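You operate a simulated robot arm through the tools that you are given. There is no shell and no other tool. Be economical: measure what you need, move in short steps, check, and stop when the job is done.

The job below is to be done with a simulated robot arm. You get a single attempt, and the scene is never put back.

TASK
Put the batch tin labelled "No. 4" from the packing bench on the packing bench shelf and the batch tin marked "No. 6" on top of the grey spare sprocket.

The check looks at the end state, three seconds after you hand in, the way a careful person would. Anything else that was tipped, shoved, dropped, spilled or broken makes it a failure.

THE ROBOT
A 7-joint arm with a two-finger parallel gripper on a trunk, on a base that drives. Base frame: it is fixed to the floor where the robot stands at the start and does not move with it; the origin is under the middle of the robot, x ahead of it, y to its left, z up. Units: m, rad, N and s.
With the tool pointing down near the work surface it reaches from about 0.48 to 0.92 m from the robot's upright axis, wherever it stands. Its first joint turns from -2.007 to 2.007 rad. Places, roughly: packing bench shelf [0.7, 0.6, 0.2]. Payload 3.91 kg.
Tool frame: the origin (TCP) lies between the finger pads and is the grasp point; the fingertips stand 0.03 m ahead of it; z points along the fingers, y is the line along which they close. The gripper opens to 0.11 m. The fingers are 0.02 m wide and 0.01 m thick; the gripper's body (0.048 by 0.112 m) begins 0.055 m behind the TCP.
Orientation is that of the tool frame in the base frame, as a unit quaternion [x, y, z, w]. With the fingers straight down and closing along the base's y, the tool's x points along the base's -x, its y along +y and its z along -z.

THE INTERFACE
- The arm moves only by the tool move_arm. Its argument "steps" is text: rows parted by semicolons, each of 7 numbers parted by spaces: the closure, from 0 (fully open) to 1 (shut), then the shift along the base's x, y, z in m, then the turn, a rotation vector about the base's x, y, z in degrees. In form: jaw x y z rx ry rz; .... A call has 1 to 10 rows; each row shifts and turns the commanded pose from where the row before left it. Each row takes 0.2 s and may step no farther than 0.05 m and 0.15 rad from the row before; otherwise, or with a gripper value out of range, the whole call is refused. Where a pose cannot be reached the arm comes as near as it can. A force on the tool above 40 N (or 10 N above the force at the start of the call, whichever is more), or a blocked arm, ends the call early, and 0.2 s more pass. The fingers move at their own pace (about 0.153 m/s each) and stop on an object; they squeeze with about 21 N. The grip force told is the motor's: it shows also when the fingers shut on nothing. Time passes only in rows, and 0.2 s behind the last, so rows that do not move let the fingers close. It gives the time, the measured TCP pose, the force on the tool (base axes), the opening and the grip force at its end, in the units of the frame above (readings bear some noise).
- Cameras (640 x 400 px; columns grow to the right, rows downward): "scene" is now at [0.2249, 0.2169, 1.3541]; the picture's right is [0.13, -0.99, 0.00], its down [-0.67, -0.09, -0.74] and it looks along [0.73, 0.09, -0.68] (base axes); focal length 258 px, centre (320, 200). "wrist" rides on the gripper at [0.072, 0.017, -0.103] in the tool frame; the picture's right is [-0.23, 0.97, 0.00], its down [-0.76, -0.18, -0.62] and it looks along [-0.61, -0.14, 0.78] (tool axes); focal length 222 px, centre (320, 200).
- camera(camera): a new picture of that camera. The clock stands still meanwhile.
- lift_body(by): slides the trunk up (or, below 0, down) by that many m; the arm and the scene camera ride with it, the base frame stays. It gives what a move gives, with no picture.
- steer(legs): drives the robot by 1 to 6 legs, each [ahead, left, turn to the left] in m, m and rad, along the robot's own axes; the way and the turn of a leg run together, so that a leg with both is an arc; at most 1.5 m and 3.142 rad a leg. The arm and the cameras ride along, it lands a little off, and it stops where it bumps. It gives what a move gives.
- pan_tilt(pan, tilt): turns the head with the scene camera to pan (to the left, within 1.396 rad either way) and tilt (down, from -0.506 to 1.204), counted from straight ahead of the robot. It gives what a move gives.
- pixel_to_xyz(camera, pixels): for up to 12 pixels [column, row] of the newest picture of that camera ("zoom" is the newest enlarged one), the place [x, y, z] in the base frame of the surface seen there, good to about 0.002 m. The clock stands still meanwhile.
- inspect(camera, box): a new picture of the part [left, top, right, bottom] of that camera's present view, enlarged. The clock stands still meanwhile.
- hand_in(): hands the job in; it is judged then, once.

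Keep the steps short. Do not move on a guess: measure, check each grasp and each placing, and mend mistakes. In all there are 80 turns and 68 pictures (those below and enlarged ones count). Leave the gripper open and the arm clear of the work at the hand-in unless told otherwise, and finish with a single line.

The tools are called after "Request:" by a JSON object that holds its "method" and its "body". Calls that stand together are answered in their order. move_arm: Moves the arm, as the interface text tells. Its arguments: {"type":"object","properties":{"steps":{"type":"string"}},"required":["steps"]} The other tools are called the same way: lift_body (by) slides the trunk up or down; steer (legs) drives the base; pan_tilt (pan, tilt) turns the head that bears the scene camera; camera (camera) takes a picture; pixel_to_xyz (camera, pixels) gives the place of the surface under pixels of a picture; inspect (camera, box) takes an enlarged picture of a part of a camera's view; hand_in () hands the job in.

At the start:

```text
t: 0.0
eef_pos: [0.4596, 0.3126, 1.1271]
tool_rot: [0.001, 1.0, 0.0, 0.0]
force: [-0.4, -0.1, -0.2]
finger_gap: 0.11
grip_force: 0.0
trunk travel left (down, up): [-0.7, 0.29]
robot x, y, heading: [0.003, -0.0015, 0.002]
head pan, tilt: [0.129, 0.745]
```

scene: 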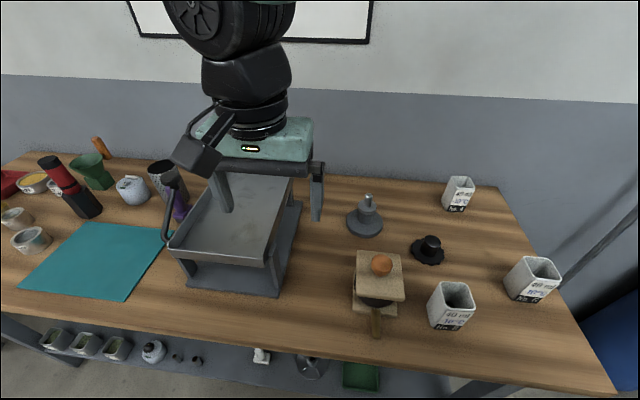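
wrist: 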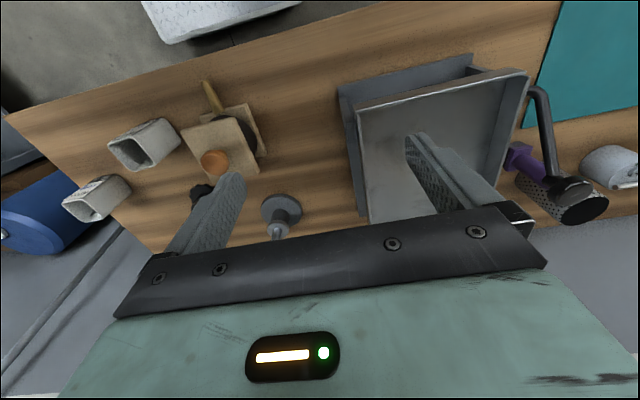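

I see three square tins at the right (pixels ~(458,193), (533,278), (451,305)). I'll enlarge them to read the labels, and look at the sprocket and shelf.

Request:
{"method": "inspect", "body": {"camera": "scene", "box": [330, 160, 580, 340]}}

Request:
{"method": "inspect", "body": {"camera": "scene", "box": [0, 300, 400, 400]}}

```text
2.22 times, centred on (455, 250) of scene
```

zoom: 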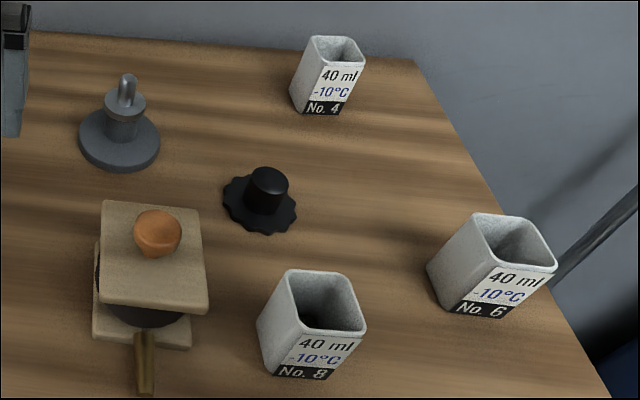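

```text
1.60 times, centred on (200, 350) of scene
```

zoom: 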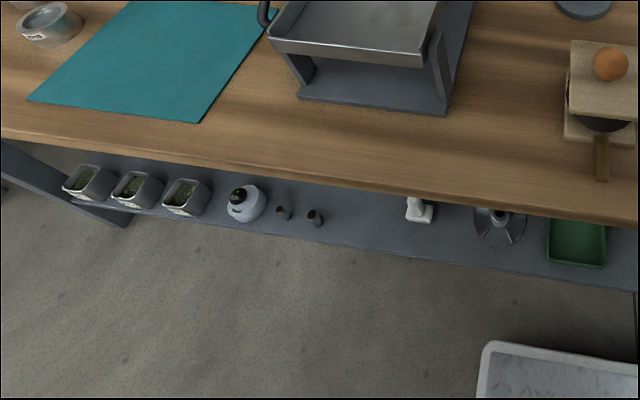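

I've read the labels: No. 4 is at the back, No. 6 at the right, No. 8 at the front. No grey sprocket has turned up yet, so I'll turn the head to the right and look further.

Request:
{"method": "pan_tilt", "body": {"pan": -0.9, "tilt": 0.75}}

Request:
{"method": "camera", "body": {"camera": "scene"}}

Request:
{"method": "pan_tilt", "body": {"pan": 0.9, "tilt": 0.75}}

Request:
{"method": "camera", "body": {"camera": "scene"}}

Request:
{"method": "pan_tilt", "body": {"pan": 0.0, "tilt": 1.15}}

Request:
{"method": "camera", "body": {"camera": "scene"}}

```text
t: 1.3
eef_pos: [0.4599, 0.3122, 1.1289]
tool_rot: [0.0, 1.0, -0.001, 0.0]
force: [-0.2, 0.3, 0.4]
finger_gap: 0.1099
grip_force: 0.0
trunk travel left (down, up): [-0.7, 0.29]
robot x, y, heading: [0.0023, -0.0011, 0.003]
head pan, tilt: [-0.901, 0.75]
```

```text
63 pictures are left
```

scene: 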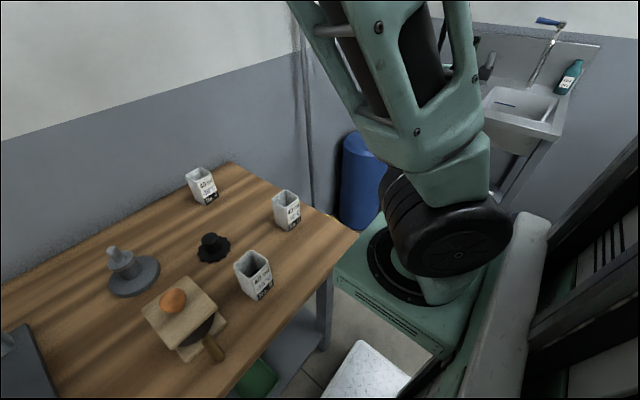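

```text
t: 3.1
eef_pos: [0.4588, 0.312, 1.1295]
tool_rot: [0.0, 1.0, 0.0, 0.0]
force: [-0.1, -0.3, 0.3]
finger_gap: 0.1099
grip_force: 0.1
trunk travel left (down, up): [-0.7, 0.29]
robot x, y, heading: [-0.0014, 0.0031, 0.003]
head pan, tilt: [0.901, 0.75]
```

```text
62 pictures are left
```

scene: 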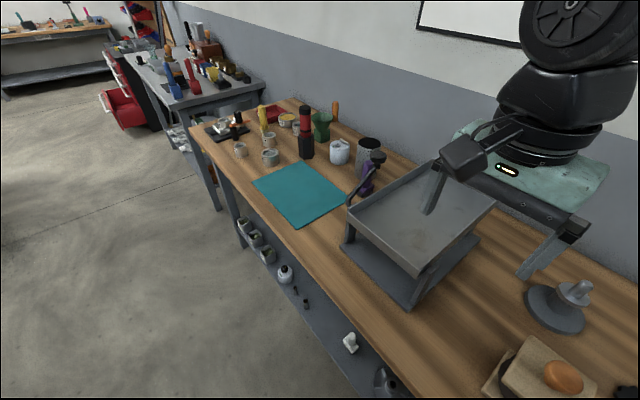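

```text
t: 4.3
eef_pos: [0.46, 0.3114, 1.1279]
tool_rot: [0.0, 1.0, 0.0, -0.001]
force: [-0.9, 0.3, 0.2]
finger_gap: 0.11
grip_force: 0.0
trunk travel left (down, up): [-0.7, 0.29]
robot x, y, heading: [0.0003, -0.0009, 0.002]
head pan, tilt: [0.0, 1.15]
```

```text
61 pictures are left
```

scene: 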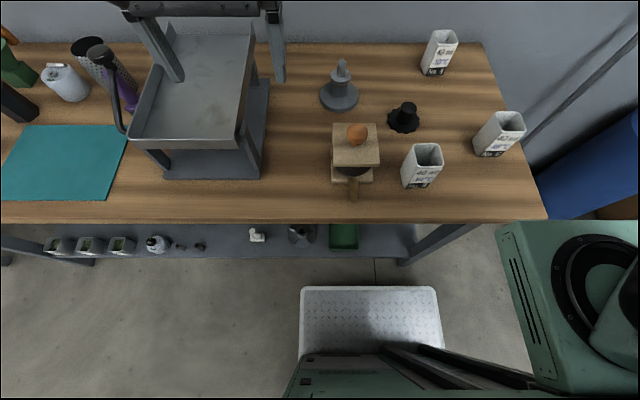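

I'll enlarge the black toothed part at (405,118), the shelf objects, and the grey piece at (340,90).

Request:
{"method": "inspect", "body": {"camera": "scene", "box": [310, 50, 450, 140]}}

Request:
{"method": "inspect", "body": {"camera": "scene", "box": [230, 215, 390, 265]}}

Request:
{"method": "pan_tilt", "body": {"pan": 0.9, "tilt": 0.5}}

Request:
{"method": "inspect", "body": {"camera": "scene", "box": [60, 60, 380, 260]}}

```text
4.44 times, centred on (380, 95) of scene
```

zoom: 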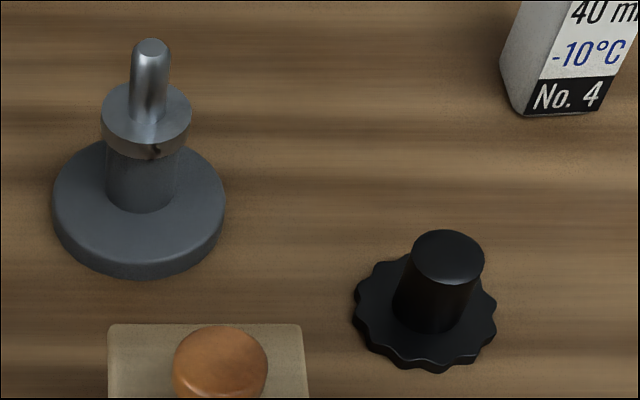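

```text
4.00 times, centred on (310, 240) of scene
```

zoom: 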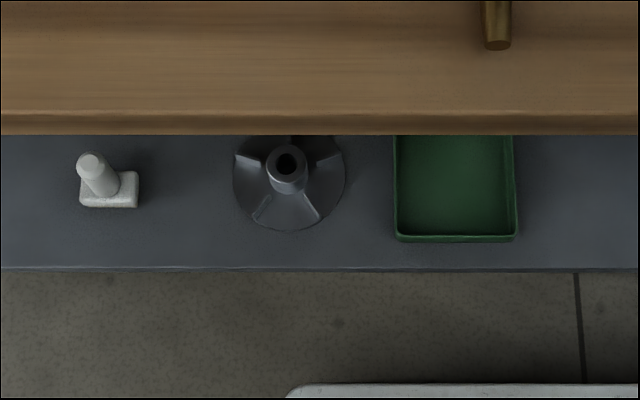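

```text
t: 5.5
eef_pos: [0.4594, 0.3114, 1.1278]
tool_rot: [-0.001, 1.0, 0.0, 0.0]
force: [-0.6, -0.1, 0.2]
finger_gap: 0.1102
grip_force: 0.0
trunk travel left (down, up): [-0.7, 0.29]
robot x, y, heading: [-0.004, 0.0004, -0.0]
head pan, tilt: [0.901, 0.499]
```

```text
2.00 times, centred on (220, 160) of scene
```

zoom: 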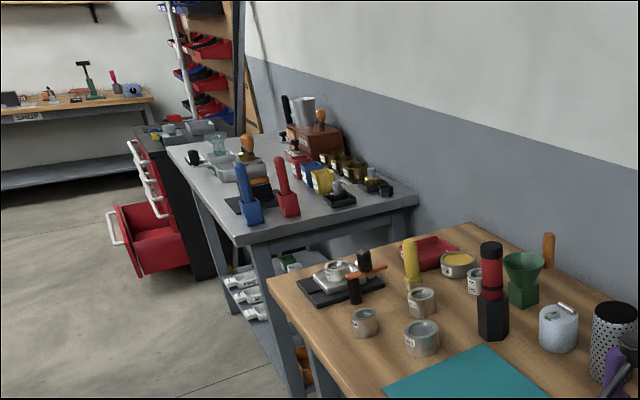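

The part on the shelf looks like an impeller, and the black toothed one isn't clearly grey. I'll look wider, both far sides first, before settling on the sprocket.

Request:
{"method": "pan_tilt", "body": {"pan": 1.39, "tilt": 0.4}}

Request:
{"method": "camera", "body": {"camera": "scene"}}

Request:
{"method": "pan_tilt", "body": {"pan": -1.39, "tilt": 0.5}}

Request:
{"method": "camera", "body": {"camera": "scene"}}

```text
t: 6.4
eef_pos: [0.4603, 0.3127, 1.1289]
tool_rot: [-0.001, 1.0, 0.0, 0.0]
force: [0.0, 0.3, 0.5]
finger_gap: 0.1101
grip_force: 0.0
trunk travel left (down, up): [-0.7, 0.29]
robot x, y, heading: [-0.0028, -0.0023, 0.003]
head pan, tilt: [1.389, 0.4]
```

```text
57 pictures are left
```

scene: 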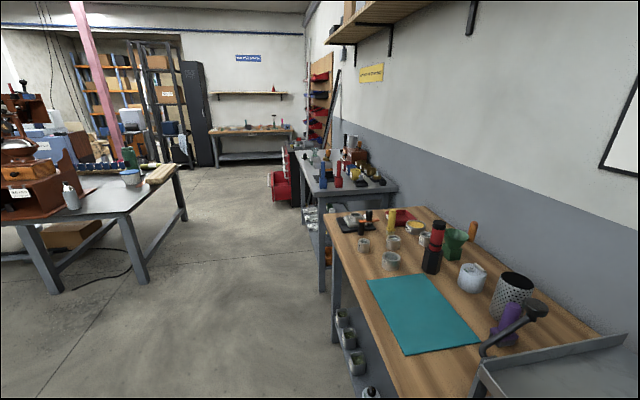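

```text
t: 8.9
eef_pos: [0.4599, 0.3124, 1.1281]
tool_rot: [-0.001, 1.0, -0.001, 0.0]
force: [-0.6, 0.4, 0.9]
finger_gap: 0.11
grip_force: 0.1
trunk travel left (down, up): [-0.7, 0.29]
robot x, y, heading: [0.0009, -0.0023, -0.0]
head pan, tilt: [-1.389, 0.499]
```

```text
56 pictures are left
```

scene: 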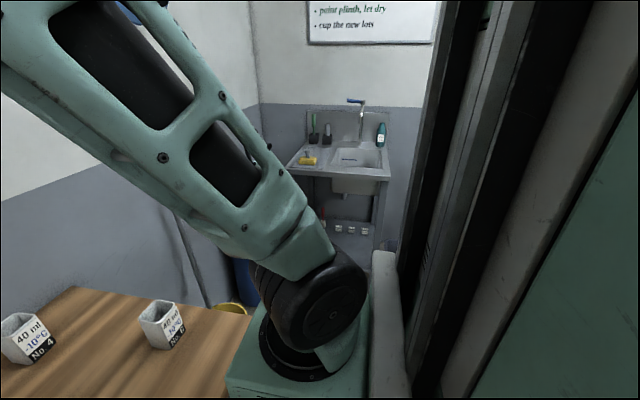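

I'll check the wall boards for hints and zoom in on the benches to the left.

Request:
{"method": "pan_tilt", "body": {"pan": 0.0, "tilt": 0.1}}

Request:
{"method": "camera", "body": {"camera": "scene"}}

Request:
{"method": "pan_tilt", "body": {"pan": 1.39, "tilt": 0.4}}

Request:
{"method": "inspect", "body": {"camera": "scene", "box": [0, 70, 200, 220]}}

Request:
{"method": "inspect", "body": {"camera": "scene", "box": [280, 120, 410, 210]}}

Request:
{"method": "inspect", "body": {"camera": "scene", "box": [320, 190, 520, 300]}}

```text
t: 10.4
eef_pos: [0.4602, 0.3121, 1.1285]
tool_rot: [0.0, 1.0, 0.0, 0.0]
force: [0.4, 0.1, 0.1]
finger_gap: 0.1103
grip_force: 0.1
trunk travel left (down, up): [-0.7, 0.29]
robot x, y, heading: [-0.0005, 0.0008, -0.002]
head pan, tilt: [0.0, 0.099]
```

```text
55 pictures are left
```

scene: 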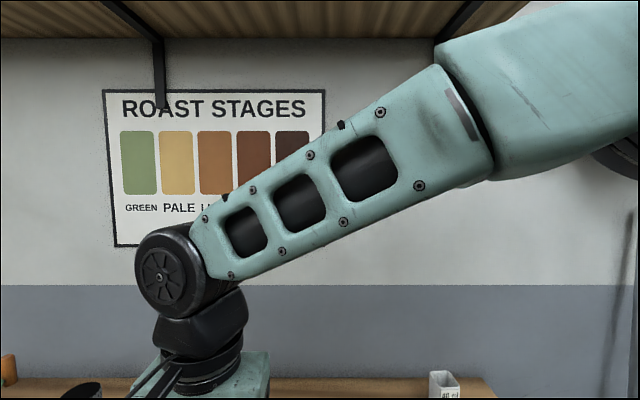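

```text
t: 11.9
eef_pos: [0.4595, 0.3117, 1.1291]
tool_rot: [0.0, 1.0, 0.0, 0.0]
force: [0.2, -0.8, 1.1]
finger_gap: 0.11
grip_force: 0.0
trunk travel left (down, up): [-0.7, 0.29]
robot x, y, heading: [-0.0007, -0.0015, -0.004]
head pan, tilt: [1.389, 0.4]
```

```text
2.67 times, centred on (100, 145) of scene
```

zoom: 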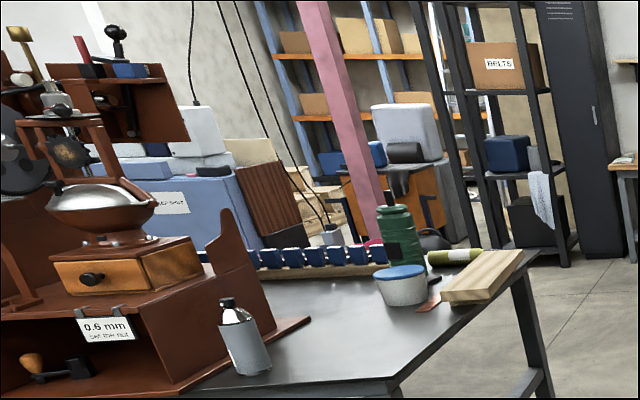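

```text
4.44 times, centred on (345, 165) of scene
```

zoom: 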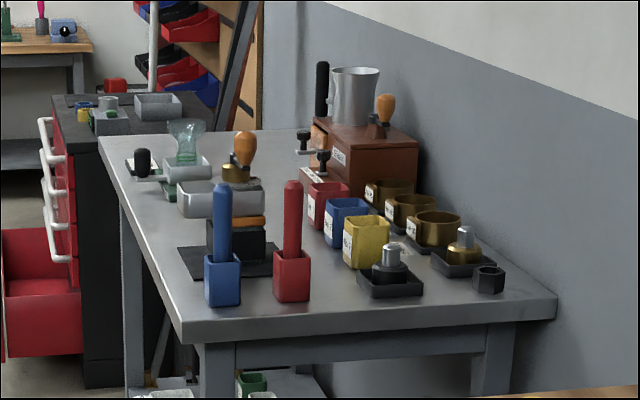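

```text
3.20 times, centred on (420, 245) of scene
```

zoom: 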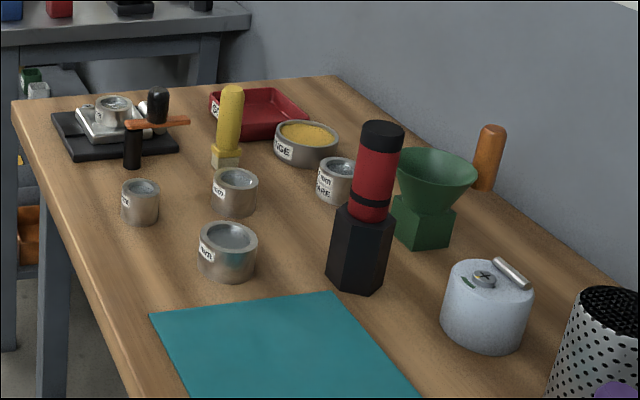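

No sprocket is visible yet. Before driving, I'll look down to measure the free floor around the base.

Request:
{"method": "pan_tilt", "body": {"pan": 1.39, "tilt": 1.0}}

Request:
{"method": "camera", "body": {"camera": "scene"}}

Request:
{"method": "pixel_to_xyz", "body": {"camera": "scene", "pixels": [[50, 50], [300, 100], [100, 300], [250, 350], [20, 380], [320, 200]]}}

Request:
{"method": "pan_tilt", "body": {"pan": 0.0, "tilt": 1.15}}

Request:
{"method": "camera", "body": {"camera": "scene"}}

Request:
{"method": "pixel_to_xyz", "body": {"camera": "scene", "pixels": [[370, 290], [370, 310], [310, 340], [320, 216], [320, 260], [405, 104], [440, 36], [513, 116], [340, 65], [300, 240], [256, 236], [375, 245]]}}

```text
t: 12.9
eef_pos: [0.4598, 0.3124, 1.1279]
tool_rot: [0.0, 1.0, 0.0, 0.001]
force: [0.0, -0.4, -0.1]
finger_gap: 0.1101
grip_force: 0.1
trunk travel left (down, up): [-0.7, 0.29]
robot x, y, heading: [-0.0011, 0.0009, -0.001]
head pan, tilt: [1.389, 1.0]
```

```text
51 pictures are left
```

scene: 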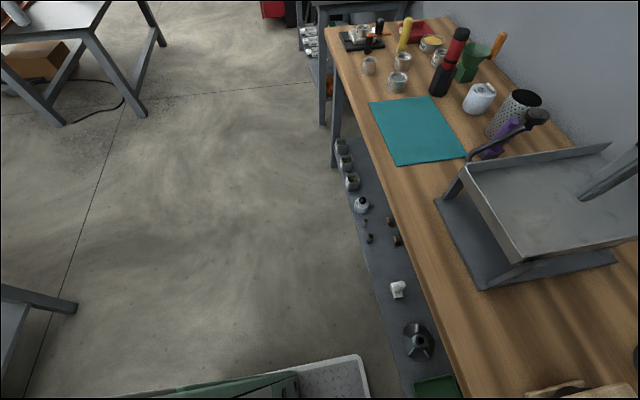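

```text
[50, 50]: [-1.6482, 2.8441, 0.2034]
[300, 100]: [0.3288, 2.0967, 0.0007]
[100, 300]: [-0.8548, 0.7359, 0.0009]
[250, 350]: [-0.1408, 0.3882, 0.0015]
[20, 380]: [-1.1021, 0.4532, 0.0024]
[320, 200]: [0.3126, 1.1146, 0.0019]
```

```text
t: 14.5
eef_pos: [0.4594, 0.312, 1.1274]
tool_rot: [0.0, 1.0, 0.0, 0.0]
force: [-0.2, -0.4, 0.5]
finger_gap: 0.11
grip_force: 0.0
trunk travel left (down, up): [-0.7, 0.29]
robot x, y, heading: [-0.004, 0.0001, 0.003]
head pan, tilt: [0.0, 1.15]
```

```text
50 pictures are left
```

scene: 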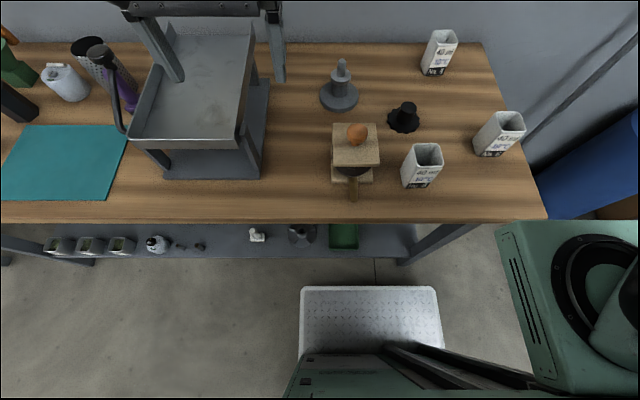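

```text
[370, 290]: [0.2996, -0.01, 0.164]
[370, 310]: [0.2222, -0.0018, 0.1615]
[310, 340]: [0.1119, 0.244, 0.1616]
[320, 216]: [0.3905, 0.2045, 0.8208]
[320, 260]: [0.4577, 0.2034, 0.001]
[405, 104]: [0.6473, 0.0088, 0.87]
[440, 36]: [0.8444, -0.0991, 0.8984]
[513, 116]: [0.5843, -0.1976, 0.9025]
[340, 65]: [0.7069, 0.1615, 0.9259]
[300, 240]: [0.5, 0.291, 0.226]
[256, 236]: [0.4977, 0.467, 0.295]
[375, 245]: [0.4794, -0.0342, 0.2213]
```

Floor to the left is clear; base front is at x=0.30, bench edge at 0.39. I'll back off 0.2 m and turn left a quarter turn to look over the rest of the room.

Request:
{"method": "steer", "body": {"legs": [[-0.2, 0, 0], [0, 0, 1.2]]}}

Request:
{"method": "pan_tilt", "body": {"pan": 0.9, "tilt": 0.45}}

Request:
{"method": "camera", "body": {"camera": "scene"}}

```text
t: 19.0
eef_pos: [-0.3247, 0.5418, 1.1273]
tool_rot: [-0.564, 0.826, 0.001, -0.001]
force: [0.2, 0.1, 0.4]
finger_gap: 0.1101
grip_force: 0.0
trunk travel left (down, up): [-0.7, 0.29]
robot x, y, heading: [-0.1959, -0.001, 1.198]
head pan, tilt: [0.0, 1.15]
```

```text
t: 20.2
eef_pos: [-0.3247, 0.5423, 1.1286]
tool_rot: [-0.564, 0.825, -0.001, 0.0]
force: [0.3, 0.1, -1.0]
finger_gap: 0.1098
grip_force: 0.0
trunk travel left (down, up): [-0.7, 0.29]
robot x, y, heading: [-0.197, -0.0011, 1.196]
head pan, tilt: [0.901, 0.45]
```

```text
49 pictures are left
```

scene: 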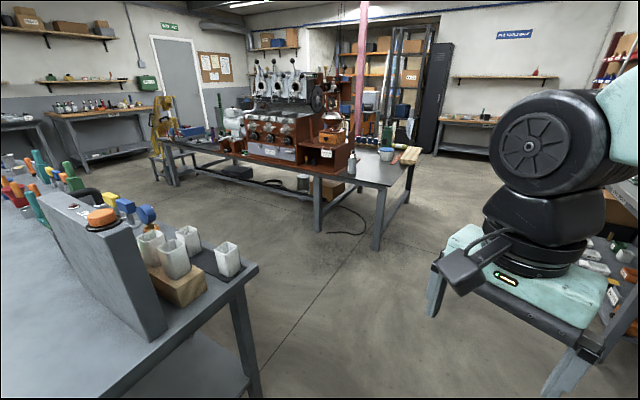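

There's a bench behind the robot and a roaster-sample machine on the middle table. I'll look further left and enlarge.

Request:
{"method": "inspect", "body": {"camera": "scene", "box": [150, 50, 430, 220]}}

Request:
{"method": "pan_tilt", "body": {"pan": 1.39, "tilt": 0.6}}

Request:
{"method": "camera", "body": {"camera": "scene"}}

```text
2.29 times, centred on (290, 135) of scene
```

zoom: 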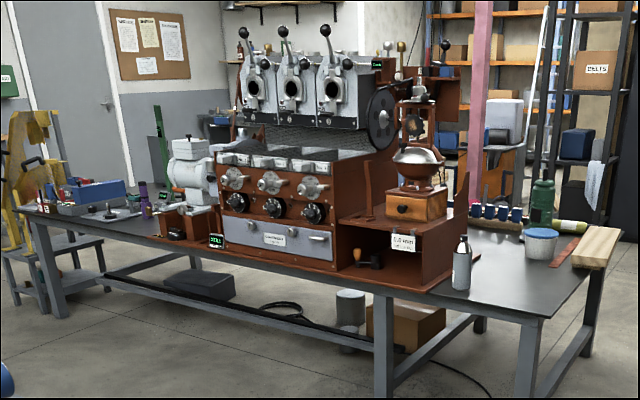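

```text
t: 21.2
eef_pos: [-0.3245, 0.5404, 1.1286]
tool_rot: [-0.564, 0.826, 0.0, 0.0]
force: [0.3, 0.0, -0.7]
finger_gap: 0.11
grip_force: 0.1
trunk travel left (down, up): [-0.7, 0.29]
robot x, y, heading: [-0.1984, 0.0047, 1.2]
head pan, tilt: [1.389, 0.6]
```

```text
47 pictures are left
```

scene: 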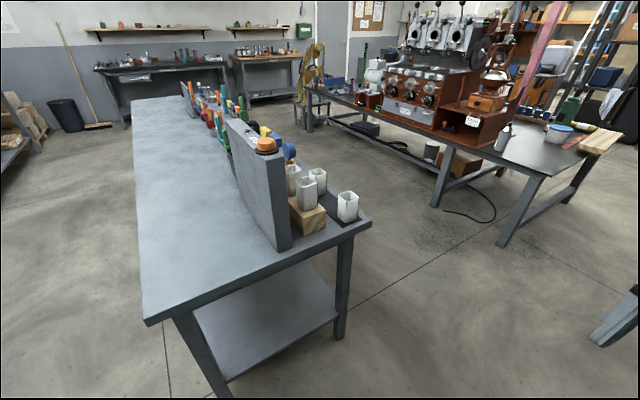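

Still no sprocket. I'll look back at the packing bench from here, including the shelf depth.

Request:
{"method": "pan_tilt", "body": {"pan": -0.6, "tilt": 0.6}}

Request:
{"method": "camera", "body": {"camera": "scene"}}

Request:
{"method": "pan_tilt", "body": {"pan": -1.3, "tilt": 0.8}}

Request:
{"method": "camera", "body": {"camera": "scene"}}

```text
t: 23.1
eef_pos: [-0.3249, 0.5425, 1.1291]
tool_rot: [-0.564, 0.826, 0.0, 0.0]
force: [0.2, 0.5, 0.0]
finger_gap: 0.1099
grip_force: 0.1
trunk travel left (down, up): [-0.7, 0.29]
robot x, y, heading: [-0.2024, 0.0025, 1.203]
head pan, tilt: [-0.6, 0.6]
```

```text
46 pictures are left
```

scene: 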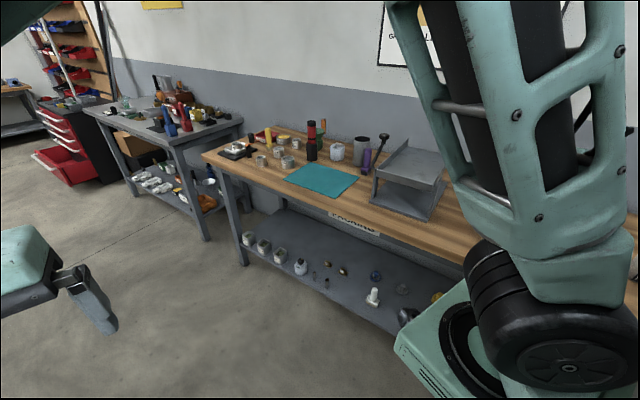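

```text
t: 24.2
eef_pos: [-0.3231, 0.5398, 1.1281]
tool_rot: [-0.564, 0.826, 0.0, 0.0]
force: [0.1, 0.9, 0.2]
finger_gap: 0.1101
grip_force: 0.0
trunk travel left (down, up): [-0.7, 0.29]
robot x, y, heading: [-0.2012, -0.0006, 1.199]
head pan, tilt: [-1.3, 0.799]
```

```text
45 pictures are left
```

scene: 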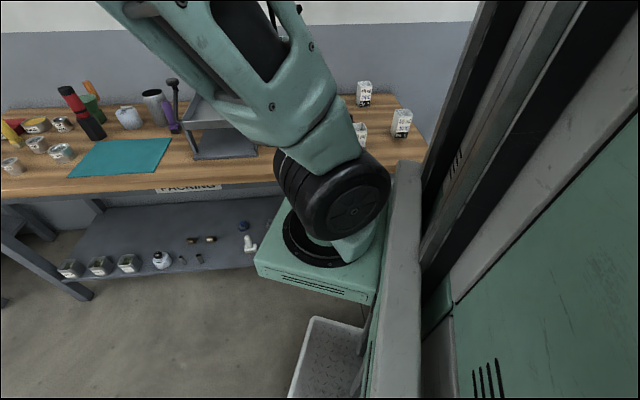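

The shelf has more objects at the back, including a flat grey thing near (402,288). I'll turn back to face the bench a bit further off, then lower the trunk to see into the shelf.

Request:
{"method": "steer", "body": {"legs": [[0, 0, -1.2], [-0.2, 0.1, 0]]}}

Request:
{"method": "lift_body", "body": {"by": -0.35}}

Request:
{"method": "pan_tilt", "body": {"pan": 0.15, "tilt": 0.6}}

Request:
{"method": "camera", "body": {"camera": "scene"}}

```text
t: 28.9
eef_pos: [0.0582, 0.413, 1.1292]
tool_rot: [-0.002, 1.0, 0.0, 0.001]
force: [0.7, 0.0, -0.1]
finger_gap: 0.1099
grip_force: 0.1
trunk travel left (down, up): [-0.7, 0.29]
robot x, y, heading: [-0.3981, 0.0985, 0.007]
head pan, tilt: [-1.3, 0.799]
```

```text
t: 32.3
eef_pos: [0.0591, 0.4133, 0.7794]
tool_rot: [-0.003, 1.0, 0.0, 0.0]
force: [0.2, 0.3, 0.2]
finger_gap: 0.1101
grip_force: 0.1
trunk travel left (down, up): [-0.35, 0.64]
robot x, y, heading: [-0.4007, 0.096, 0.006]
head pan, tilt: [-1.3, 0.799]
```

```text
t: 33.8
eef_pos: [0.0604, 0.4134, 0.7795]
tool_rot: [-0.003, 1.0, -0.001, 0.001]
force: [-0.2, -0.3, 0.0]
finger_gap: 0.1097
grip_force: 0.0
trunk travel left (down, up): [-0.35, 0.64]
robot x, y, heading: [-0.3954, 0.1022, 0.006]
head pan, tilt: [0.15, 0.6]
```

```text
44 pictures are left
```

scene: 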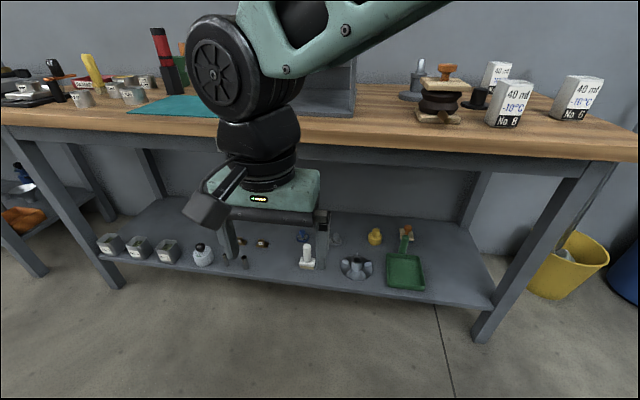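

Request:
{"method": "inspect", "body": {"camera": "scene", "box": [200, 210, 500, 310]}}

Request:
{"method": "inspect", "body": {"camera": "scene", "box": [380, 50, 620, 140]}}

```text
2.13 times, centred on (350, 260) of scene
```

zoom: 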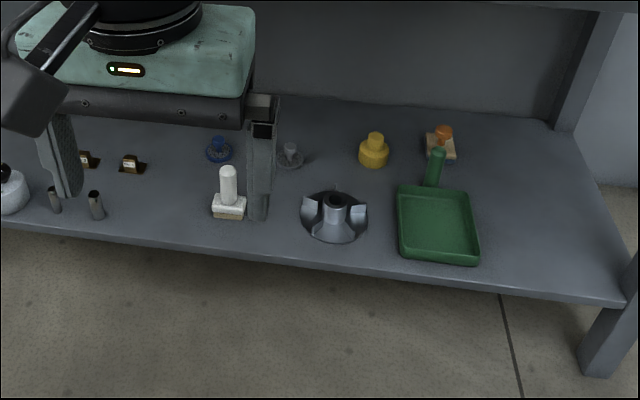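

```text
2.67 times, centred on (500, 95) of scene
```

zoom: 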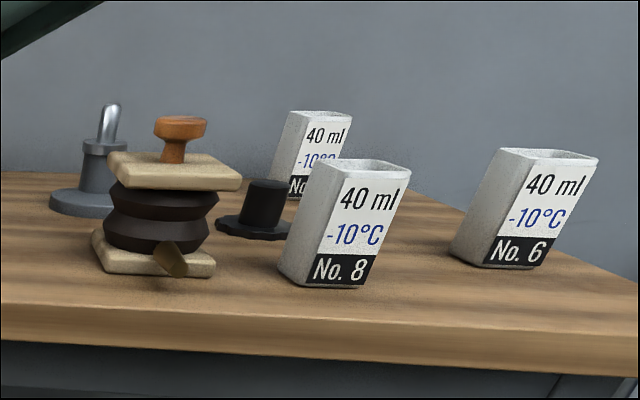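

The shelf holds a grey toothed hub (partly behind the finger at (337,239)), alongside a blue one; that grey one should be the spare sprocket. I'll move the gripper left for a clear look.

Request:
{"method": "move_arm", "body": {"steps": "0 0 0.05 0 0 0 0; 0 0 0.05 0 0 0 0; 0 0 0.05 0 0 0 0; 0 0 0.05 0 0 0 0"}}

Request:
{"method": "inspect", "body": {"camera": "scene", "box": [290, 210, 450, 310]}}

Request:
{"method": "pixel_to_xyz", "body": {"camera": "zoom", "pixels": [[183, 105], [183, 120], [160, 135], [205, 140], [183, 145], [60, 105], [350, 95], [420, 270], [240, 240], [300, 60], [460, 80], [100, 200]]}}

```text
t: 34.8
eef_pos: [0.059, 0.614, 0.7794]
tool_rot: [-0.003, 1.0, -0.002, -0.001]
force: [-0.3, -0.3, 0.5]
finger_gap: 0.1101
grip_force: 0.2
trunk travel left (down, up): [-0.35, 0.64]
robot x, y, heading: [-0.3988, 0.1009, 0.006]
head pan, tilt: [0.15, 0.6]
```

```text
4.00 times, centred on (370, 260) of scene
```

zoom: 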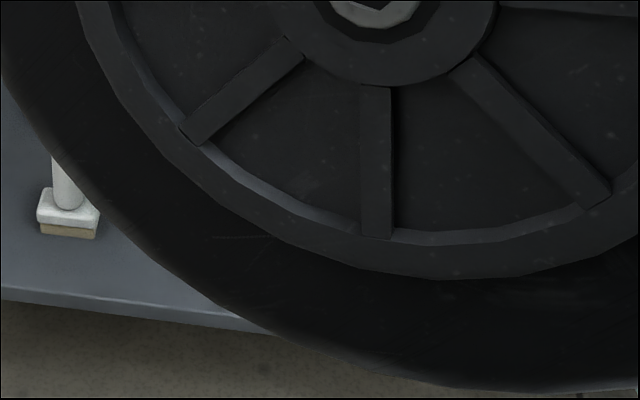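

```text
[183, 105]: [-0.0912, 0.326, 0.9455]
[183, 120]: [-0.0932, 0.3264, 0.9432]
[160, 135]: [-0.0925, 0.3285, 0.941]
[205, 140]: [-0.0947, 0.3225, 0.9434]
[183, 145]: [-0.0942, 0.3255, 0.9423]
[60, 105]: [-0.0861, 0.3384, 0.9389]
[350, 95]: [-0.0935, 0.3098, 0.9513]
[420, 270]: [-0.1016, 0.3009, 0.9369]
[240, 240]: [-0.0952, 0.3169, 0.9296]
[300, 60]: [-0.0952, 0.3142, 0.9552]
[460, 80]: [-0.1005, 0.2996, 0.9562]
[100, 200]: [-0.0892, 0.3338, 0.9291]
```

The elbow now blocks the view. I'll move the gripper right instead.

Request:
{"method": "move_arm", "body": {"steps": "0 0 -0.05 0 0 0 0; 0 0 -0.05 0 0 0 0; 0 0 -0.05 0 0 0 0; 0 0 -0.05 0 0 0 0; 0 0 -0.05 0 0 0 0; 0 0 -0.05 0 0 0 0; 0 0 -0.05 0 0 0 0; 0 0 -0.05 0 0 0 0; 0 0 -0.05 0 0 0 0; 0 0 -0.05 0 0 0 0"}}

Request:
{"method": "camera", "body": {"camera": "scene"}}

Request:
{"method": "pixel_to_xyz", "body": {"camera": "scene", "pixels": [[336, 234], [336, 238], [331, 243], [341, 243], [336, 245], [303, 235], [375, 235], [405, 235], [320, 225], [360, 225], [320, 160]]}}

```text
t: 37.0
eef_pos: [0.0619, 0.1123, 0.7757]
tool_rot: [-0.003, 1.0, -0.001, 0.0]
force: [0.7, -0.4, 0.4]
finger_gap: 0.1099
grip_force: 0.0
trunk travel left (down, up): [-0.35, 0.64]
robot x, y, heading: [-0.3983, 0.0965, 0.007]
head pan, tilt: [0.15, 0.6]
```

```text
40 pictures are left
```

scene: 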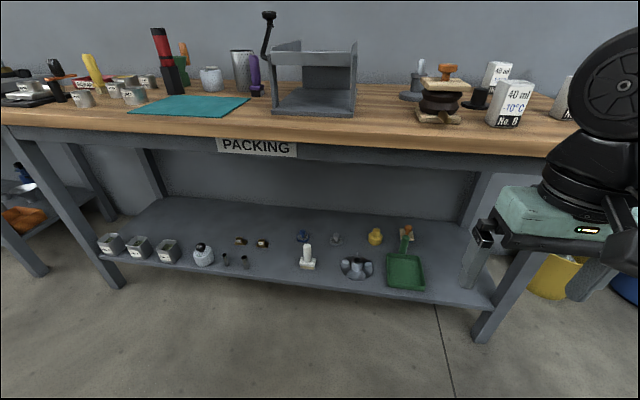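

```text
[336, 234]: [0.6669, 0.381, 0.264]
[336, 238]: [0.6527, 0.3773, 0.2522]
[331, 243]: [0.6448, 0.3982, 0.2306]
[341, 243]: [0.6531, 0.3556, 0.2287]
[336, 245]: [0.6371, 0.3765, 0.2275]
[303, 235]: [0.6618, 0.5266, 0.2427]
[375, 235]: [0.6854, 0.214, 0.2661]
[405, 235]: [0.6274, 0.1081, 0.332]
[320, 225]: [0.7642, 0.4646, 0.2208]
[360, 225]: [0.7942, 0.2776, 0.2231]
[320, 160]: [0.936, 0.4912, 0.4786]
```

Request:
{"method": "inspect", "body": {"camera": "scene", "box": [290, 215, 390, 277]}}

Request:
{"method": "pixel_to_xyz", "body": {"camera": "zoom", "pixels": [[293, 112], [293, 120], [293, 125], [293, 170], [265, 165], [320, 165], [293, 185], [282, 120], [305, 120], [293, 150]]}}

```text
6.40 times, centred on (340, 246) of scene
```

zoom: 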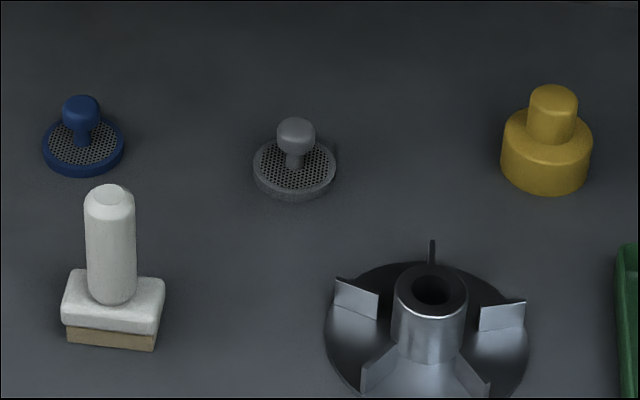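

```text
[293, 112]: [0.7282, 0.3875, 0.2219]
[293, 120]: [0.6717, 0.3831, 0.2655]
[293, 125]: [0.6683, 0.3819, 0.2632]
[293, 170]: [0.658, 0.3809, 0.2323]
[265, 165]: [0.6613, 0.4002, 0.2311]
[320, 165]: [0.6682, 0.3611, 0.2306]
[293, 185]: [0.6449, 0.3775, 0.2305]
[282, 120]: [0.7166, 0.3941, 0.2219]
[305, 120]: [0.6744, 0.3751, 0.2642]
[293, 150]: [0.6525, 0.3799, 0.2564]
```

That grey one is a perforated disc with a knob, so not a sprocket. I'll search the side bench and the middle table: raise the trunk and drive left over the clear floor.

Request:
{"method": "lift_body", "body": {"by": 0.5}}

Request:
{"method": "steer", "body": {"legs": [[0, 1.3, 0], [0, 0, 1.57]]}}

Request:
{"method": "pan_tilt", "body": {"pan": 0.5, "tilt": 0.5}}

Request:
{"method": "camera", "body": {"camera": "scene"}}

Request:
{"method": "pan_tilt", "body": {"pan": -0.5, "tilt": 0.55}}

Request:
{"method": "camera", "body": {"camera": "scene"}}

```text
refused: 0.5 is not a number from -0.4 to 0.4
```

```text
t: 47.4
eef_pos: [-0.4281, 1.8619, 0.7755]
tool_rot: [0.715, -0.699, 0.0, 0.0]
force: [0.1, 0.3, -0.4]
finger_gap: 0.1099
grip_force: 0.0
trunk travel left (down, up): [-0.35, 0.64]
robot x, y, heading: [-0.4077, 1.3998, 1.592]
head pan, tilt: [0.15, 0.6]
```

```text
t: 48.3
eef_pos: [-0.4263, 1.8619, 0.7746]
tool_rot: [0.715, -0.699, 0.0, 0.0]
force: [-0.7, -0.5, 0.2]
finger_gap: 0.1103
grip_force: 0.1
trunk travel left (down, up): [-0.35, 0.64]
robot x, y, heading: [-0.4083, 1.4031, 1.593]
head pan, tilt: [0.499, 0.499]
```

```text
38 pictures are left
```

scene: 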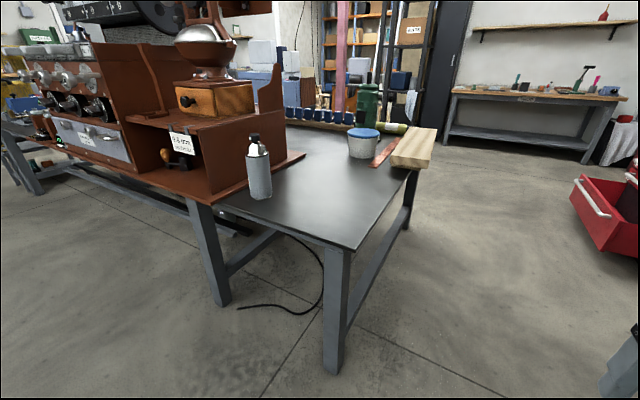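

```text
t: 49.5
eef_pos: [-0.4273, 1.8609, 0.7754]
tool_rot: [0.715, -0.699, 0.0, 0.0]
force: [0.3, -0.9, -0.3]
finger_gap: 0.1099
grip_force: 0.2
trunk travel left (down, up): [-0.35, 0.64]
robot x, y, heading: [-0.4072, 1.4018, 1.594]
head pan, tilt: [-0.499, 0.55]
```

```text
37 pictures are left
```

scene: 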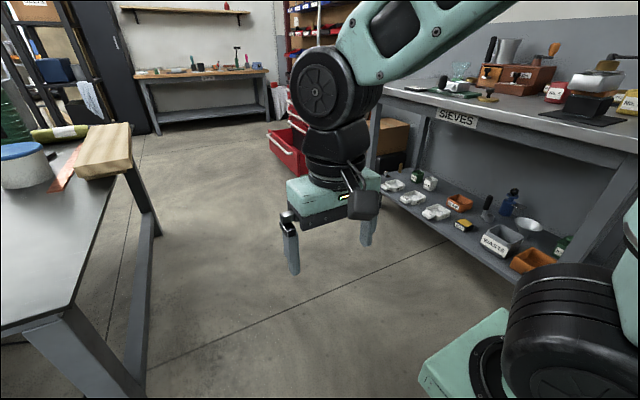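

No grey sprocket in sight here. I'll raise the trunk, enlarge the sieves bench, and look back at the packing bench and the wall shelf above it.

Request:
{"method": "lift_body", "body": {"by": 0.4}}

Request:
{"method": "pan_tilt", "body": {"pan": -0.7, "tilt": 0.5}}

Request:
{"method": "camera", "body": {"camera": "scene"}}

Request:
{"method": "pan_tilt", "body": {"pan": 0.9, "tilt": 0.4}}

Request:
{"method": "camera", "body": {"camera": "scene"}}

Request:
{"method": "pan_tilt", "body": {"pan": 1.39, "tilt": 0.4}}

Request:
{"method": "camera", "body": {"camera": "scene"}}

```text
t: 53.4
eef_pos: [-0.4292, 1.861, 1.176]
tool_rot: [0.715, -0.699, 0.0, -0.001]
force: [0.3, -0.5, -0.6]
finger_gap: 0.1098
grip_force: 0.2
trunk travel left (down, up): [-0.75, 0.24]
robot x, y, heading: [-0.406, 1.4039, 1.594]
head pan, tilt: [-0.499, 0.55]
```

```text
t: 54.1
eef_pos: [-0.4271, 1.8617, 1.1754]
tool_rot: [0.715, -0.699, 0.001, 0.0]
force: [-0.2, -0.3, -0.1]
finger_gap: 0.1104
grip_force: 0.1
trunk travel left (down, up): [-0.75, 0.24]
robot x, y, heading: [-0.4011, 1.3988, 1.588]
head pan, tilt: [-0.7, 0.499]
```

```text
36 pictures are left
```

scene: 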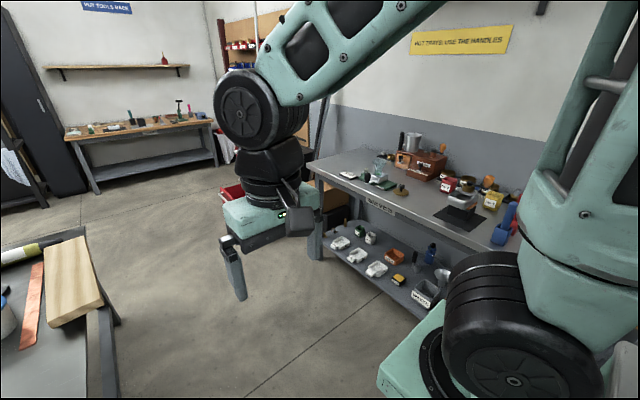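

```text
t: 55.8
eef_pos: [-0.4282, 1.8607, 1.175]
tool_rot: [0.715, -0.699, 0.0, 0.0]
force: [-0.3, -0.1, 0.3]
finger_gap: 0.1099
grip_force: 0.1
trunk travel left (down, up): [-0.75, 0.24]
robot x, y, heading: [-0.4092, 1.4018, 1.595]
head pan, tilt: [0.901, 0.4]
```

```text
35 pictures are left
```

scene: 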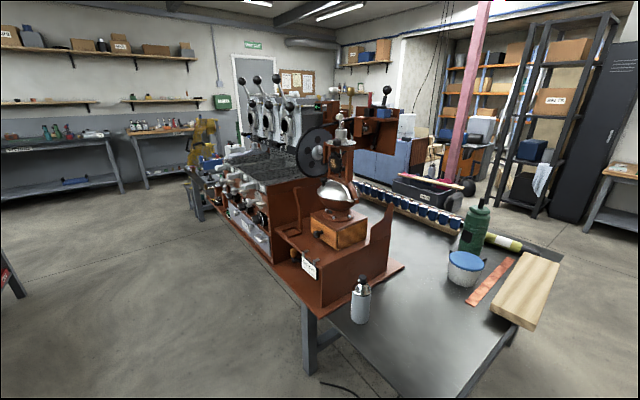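

```text
t: 56.7
eef_pos: [-0.427, 1.8608, 1.1764]
tool_rot: [0.715, -0.699, 0.0, 0.0]
force: [0.0, -0.9, -0.6]
finger_gap: 0.11
grip_force: 0.1
trunk travel left (down, up): [-0.75, 0.24]
robot x, y, heading: [-0.4082, 1.4025, 1.591]
head pan, tilt: [1.389, 0.4]
```

```text
34 pictures are left
```

scene: 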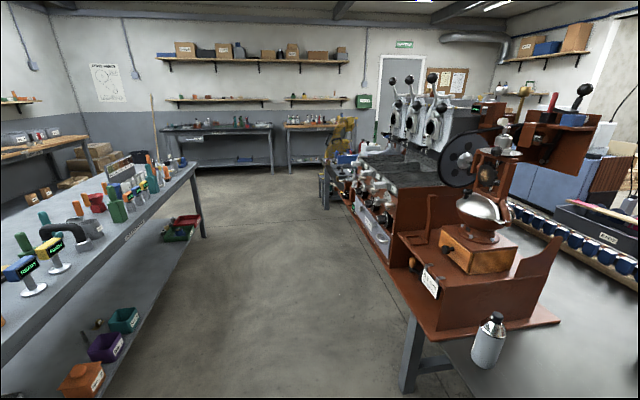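

I'll enlarge the middle bench and the parts near the machine.

Request:
{"method": "inspect", "body": {"camera": "scene", "box": [0, 130, 220, 270]}}

Request:
{"method": "inspect", "body": {"camera": "scene", "box": [300, 100, 520, 240]}}

```text
2.86 times, centred on (110, 200) of scene
```

zoom: 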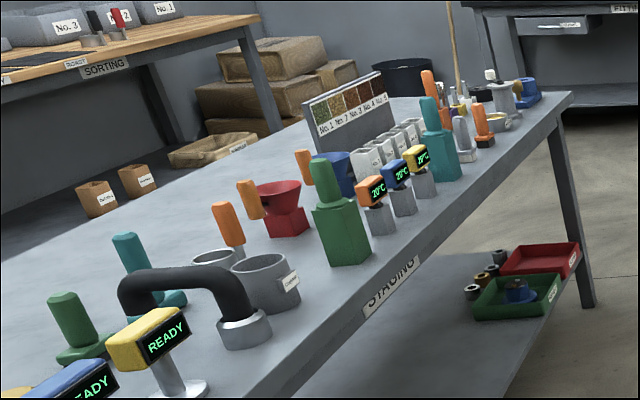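

```text
2.86 times, centred on (410, 170) of scene
```

zoom: 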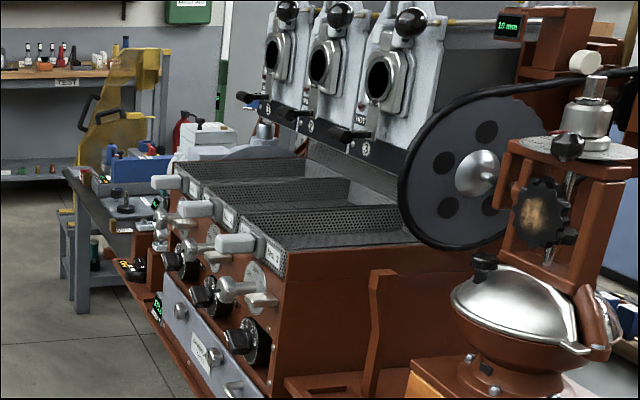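

The staging and sieves benches show no grey toothed wheel either. One blind spot remains: behind the tray stand on the packing bench. I'll go back there with the trunk high and look from the left.

Request:
{"method": "steer", "body": {"legs": [[0, 0, -1.59], [0, -0.6, 0], [0.3, 0, 0]]}}

Request:
{"method": "lift_body", "body": {"by": 0.24}}

Request:
{"method": "pan_tilt", "body": {"pan": -0.1, "tilt": 0.75}}

Request:
{"method": "camera", "body": {"camera": "scene"}}

```text
t: 65.5
eef_pos: [0.3477, 0.819, 1.1753]
tool_rot: [-0.003, 1.0, -0.001, 0.001]
force: [-0.3, 0.0, -0.9]
finger_gap: 0.11
grip_force: 0.0
trunk travel left (down, up): [-0.75, 0.24]
robot x, y, heading: [-0.1134, 0.8055, 0.006]
head pan, tilt: [1.389, 0.4]
```

```text
t: 68.0
eef_pos: [0.3481, 0.8186, 1.4153]
tool_rot: [-0.003, 1.0, 0.0, 0.001]
force: [0.6, -0.3, 0.5]
finger_gap: 0.11
grip_force: 0.1
trunk travel left (down, up): [-0.99, 0.0]
robot x, y, heading: [-0.1171, 0.8026, 0.006]
head pan, tilt: [1.389, 0.4]
```

```text
t: 69.6
eef_pos: [0.3478, 0.8194, 1.4149]
tool_rot: [-0.003, 1.0, 0.0, 0.0]
force: [0.5, -0.8, -0.8]
finger_gap: 0.1099
grip_force: 0.1
trunk travel left (down, up): [-0.99, 0.0]
robot x, y, heading: [-0.1134, 0.8056, 0.01]
head pan, tilt: [-0.099, 0.75]
```

```text
31 pictures are left
```

scene: 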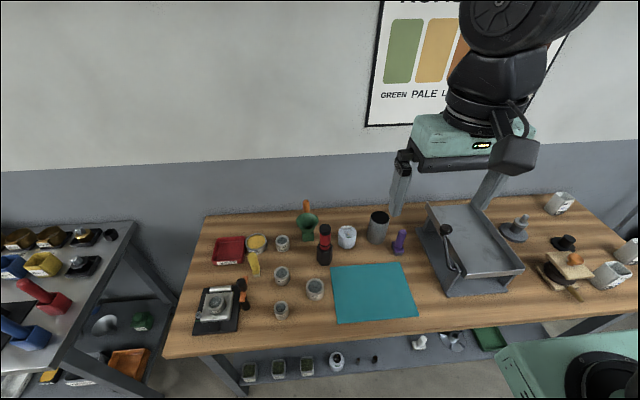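

Nothing behind the stand. The benches carry name signs, so I'll look for one with spares: zooming the far bench beyond the sieves bench and the back-wall benches.

Request:
{"method": "pan_tilt", "body": {"pan": 1.35, "tilt": 0.3}}

Request:
{"method": "camera", "body": {"camera": "scene"}}

Request:
{"method": "inspect", "body": {"camera": "scene", "box": [200, 100, 360, 200]}}

```text
t: 71.2
eef_pos: [0.3482, 0.819, 1.4151]
tool_rot: [-0.004, 1.0, 0.0, -0.001]
force: [0.5, -0.3, 0.2]
finger_gap: 0.1103
grip_force: 0.1
trunk travel left (down, up): [-0.99, 0.0]
robot x, y, heading: [-0.1137, 0.8054, 0.003]
head pan, tilt: [1.349, 0.3]
```

```text
30 pictures are left
```

scene: 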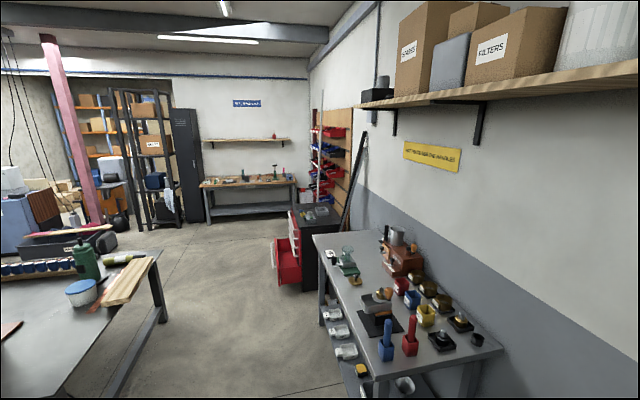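

```text
4.00 times, centred on (280, 150) of scene
```

zoom: 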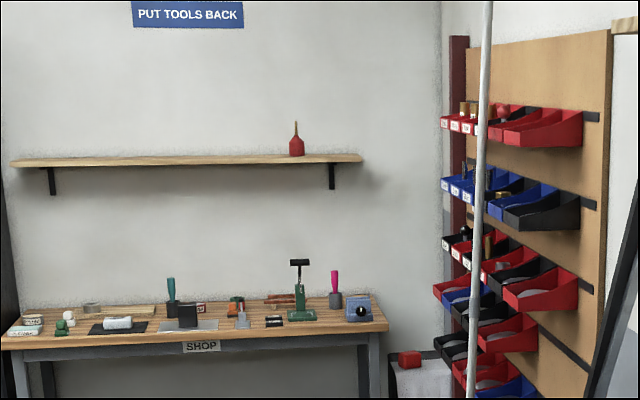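

The remaining unseen areas are the sink corner and the room's far side. I'll drive back to the start line, turn right, and look there.

Request:
{"method": "steer", "body": {"legs": [[-0.2, 0, 0], [0, -0.75, 0], [0, 0, -1.4]]}}

Request:
{"method": "pan_tilt", "body": {"pan": 0.4, "tilt": 0.6}}

Request:
{"method": "camera", "body": {"camera": "scene"}}

Request:
{"method": "pan_tilt", "body": {"pan": -1.1, "tilt": 0.4}}

Request:
{"method": "camera", "body": {"camera": "scene"}}

```text
t: 80.0
eef_pos: [-0.2163, -0.4142, 1.4159]
tool_rot: [0.643, 0.766, 0.0, -0.001]
force: [-0.2, -1.2, 0.1]
finger_gap: 0.1102
grip_force: 0.0
trunk travel left (down, up): [-0.99, 0.0]
robot x, y, heading: [-0.3047, 0.0383, -1.397]
head pan, tilt: [1.349, 0.3]
```

```text
t: 81.2
eef_pos: [-0.2159, -0.4127, 1.4159]
tool_rot: [0.643, 0.766, 0.0, 0.001]
force: [-0.7, 0.3, 0.6]
finger_gap: 0.1099
grip_force: 0.1
trunk travel left (down, up): [-0.99, 0.0]
robot x, y, heading: [-0.3056, 0.0398, -1.399]
head pan, tilt: [0.4, 0.6]
```

```text
28 pictures are left
```

scene: 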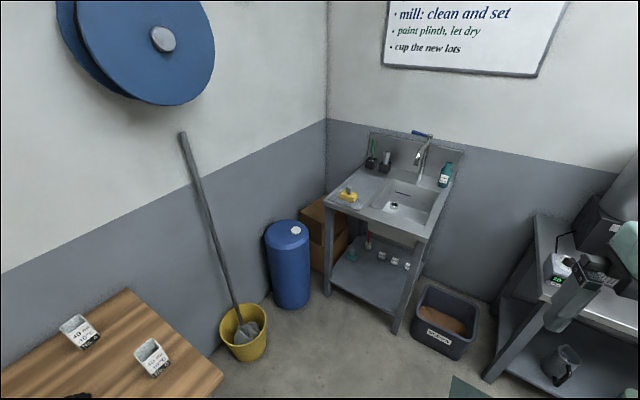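

```text
t: 82.8
eef_pos: [-0.2158, -0.4142, 1.4145]
tool_rot: [0.644, 0.765, 0.0, 0.0]
force: [-0.6, 0.0, -0.5]
finger_gap: 0.1103
grip_force: 0.0
trunk travel left (down, up): [-0.99, 0.0]
robot x, y, heading: [-0.3069, 0.0348, -1.396]
head pan, tilt: [-1.1, 0.4]
```

```text
27 pictures are left
```

scene: 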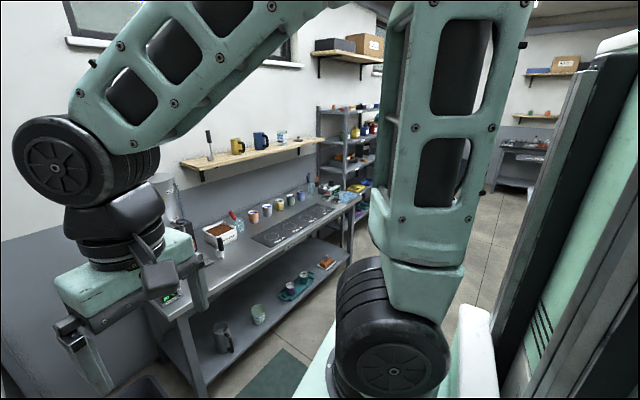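

No sprocket there either. I'll return to the packing bench and look closely at the toothed part and the grey flanged part before deciding.

Request:
{"method": "steer", "body": {"legs": [[0, 0, 1.4], [0.3, -0.04, 0]]}}

Request:
{"method": "lift_body", "body": {"by": -0.2}}

Request:
{"method": "pan_tilt", "body": {"pan": -0.1, "tilt": 0.8}}

Request:
{"method": "camera", "body": {"camera": "scene"}}

Request:
{"method": "camera", "body": {"camera": "wrist"}}

```text
t: 88.3
eef_pos: [0.4538, 0.0069, 1.4142]
tool_rot: [0.002, 1.0, 0.0, 0.0]
force: [-0.7, 0.7, 0.5]
finger_gap: 0.1099
grip_force: 0.1
trunk travel left (down, up): [-0.99, 0.0]
robot x, y, heading: [-0.0118, -0.0011, -0.007]
head pan, tilt: [-1.1, 0.4]
```

```text
t: 90.5
eef_pos: [0.4535, 0.008, 1.2154]
tool_rot: [0.001, 1.0, 0.0, -0.001]
force: [-0.6, 0.4, 0.9]
finger_gap: 0.1097
grip_force: 0.1
trunk travel left (down, up): [-0.79, 0.2]
robot x, y, heading: [-0.0057, -0.0032, -0.007]
head pan, tilt: [-1.1, 0.4]
```

```text
t: 91.8
eef_pos: [0.4545, 0.0077, 1.2155]
tool_rot: [0.003, 1.0, 0.0, 0.0]
force: [-0.2, 0.5, -0.9]
finger_gap: 0.1099
grip_force: 0.1
trunk travel left (down, up): [-0.79, 0.2]
robot x, y, heading: [-0.0036, -0.0033, -0.003]
head pan, tilt: [-0.099, 0.799]
```

```text
26 pictures are left
```

scene: 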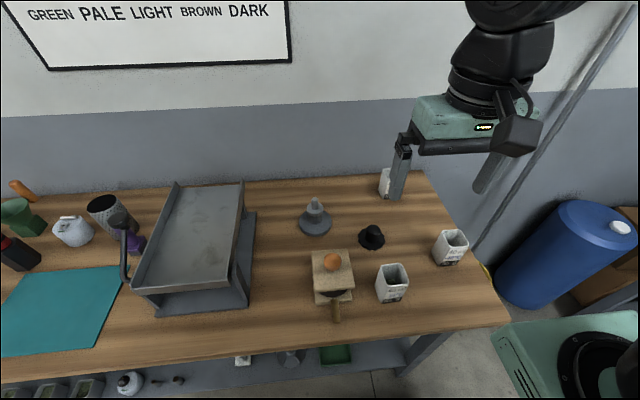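

```text
25 pictures are left
```

wrist: 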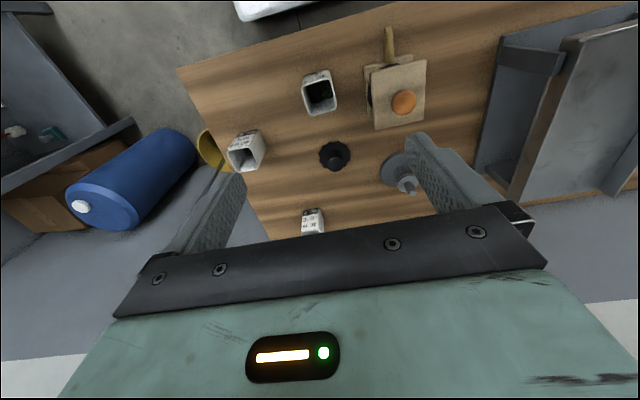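

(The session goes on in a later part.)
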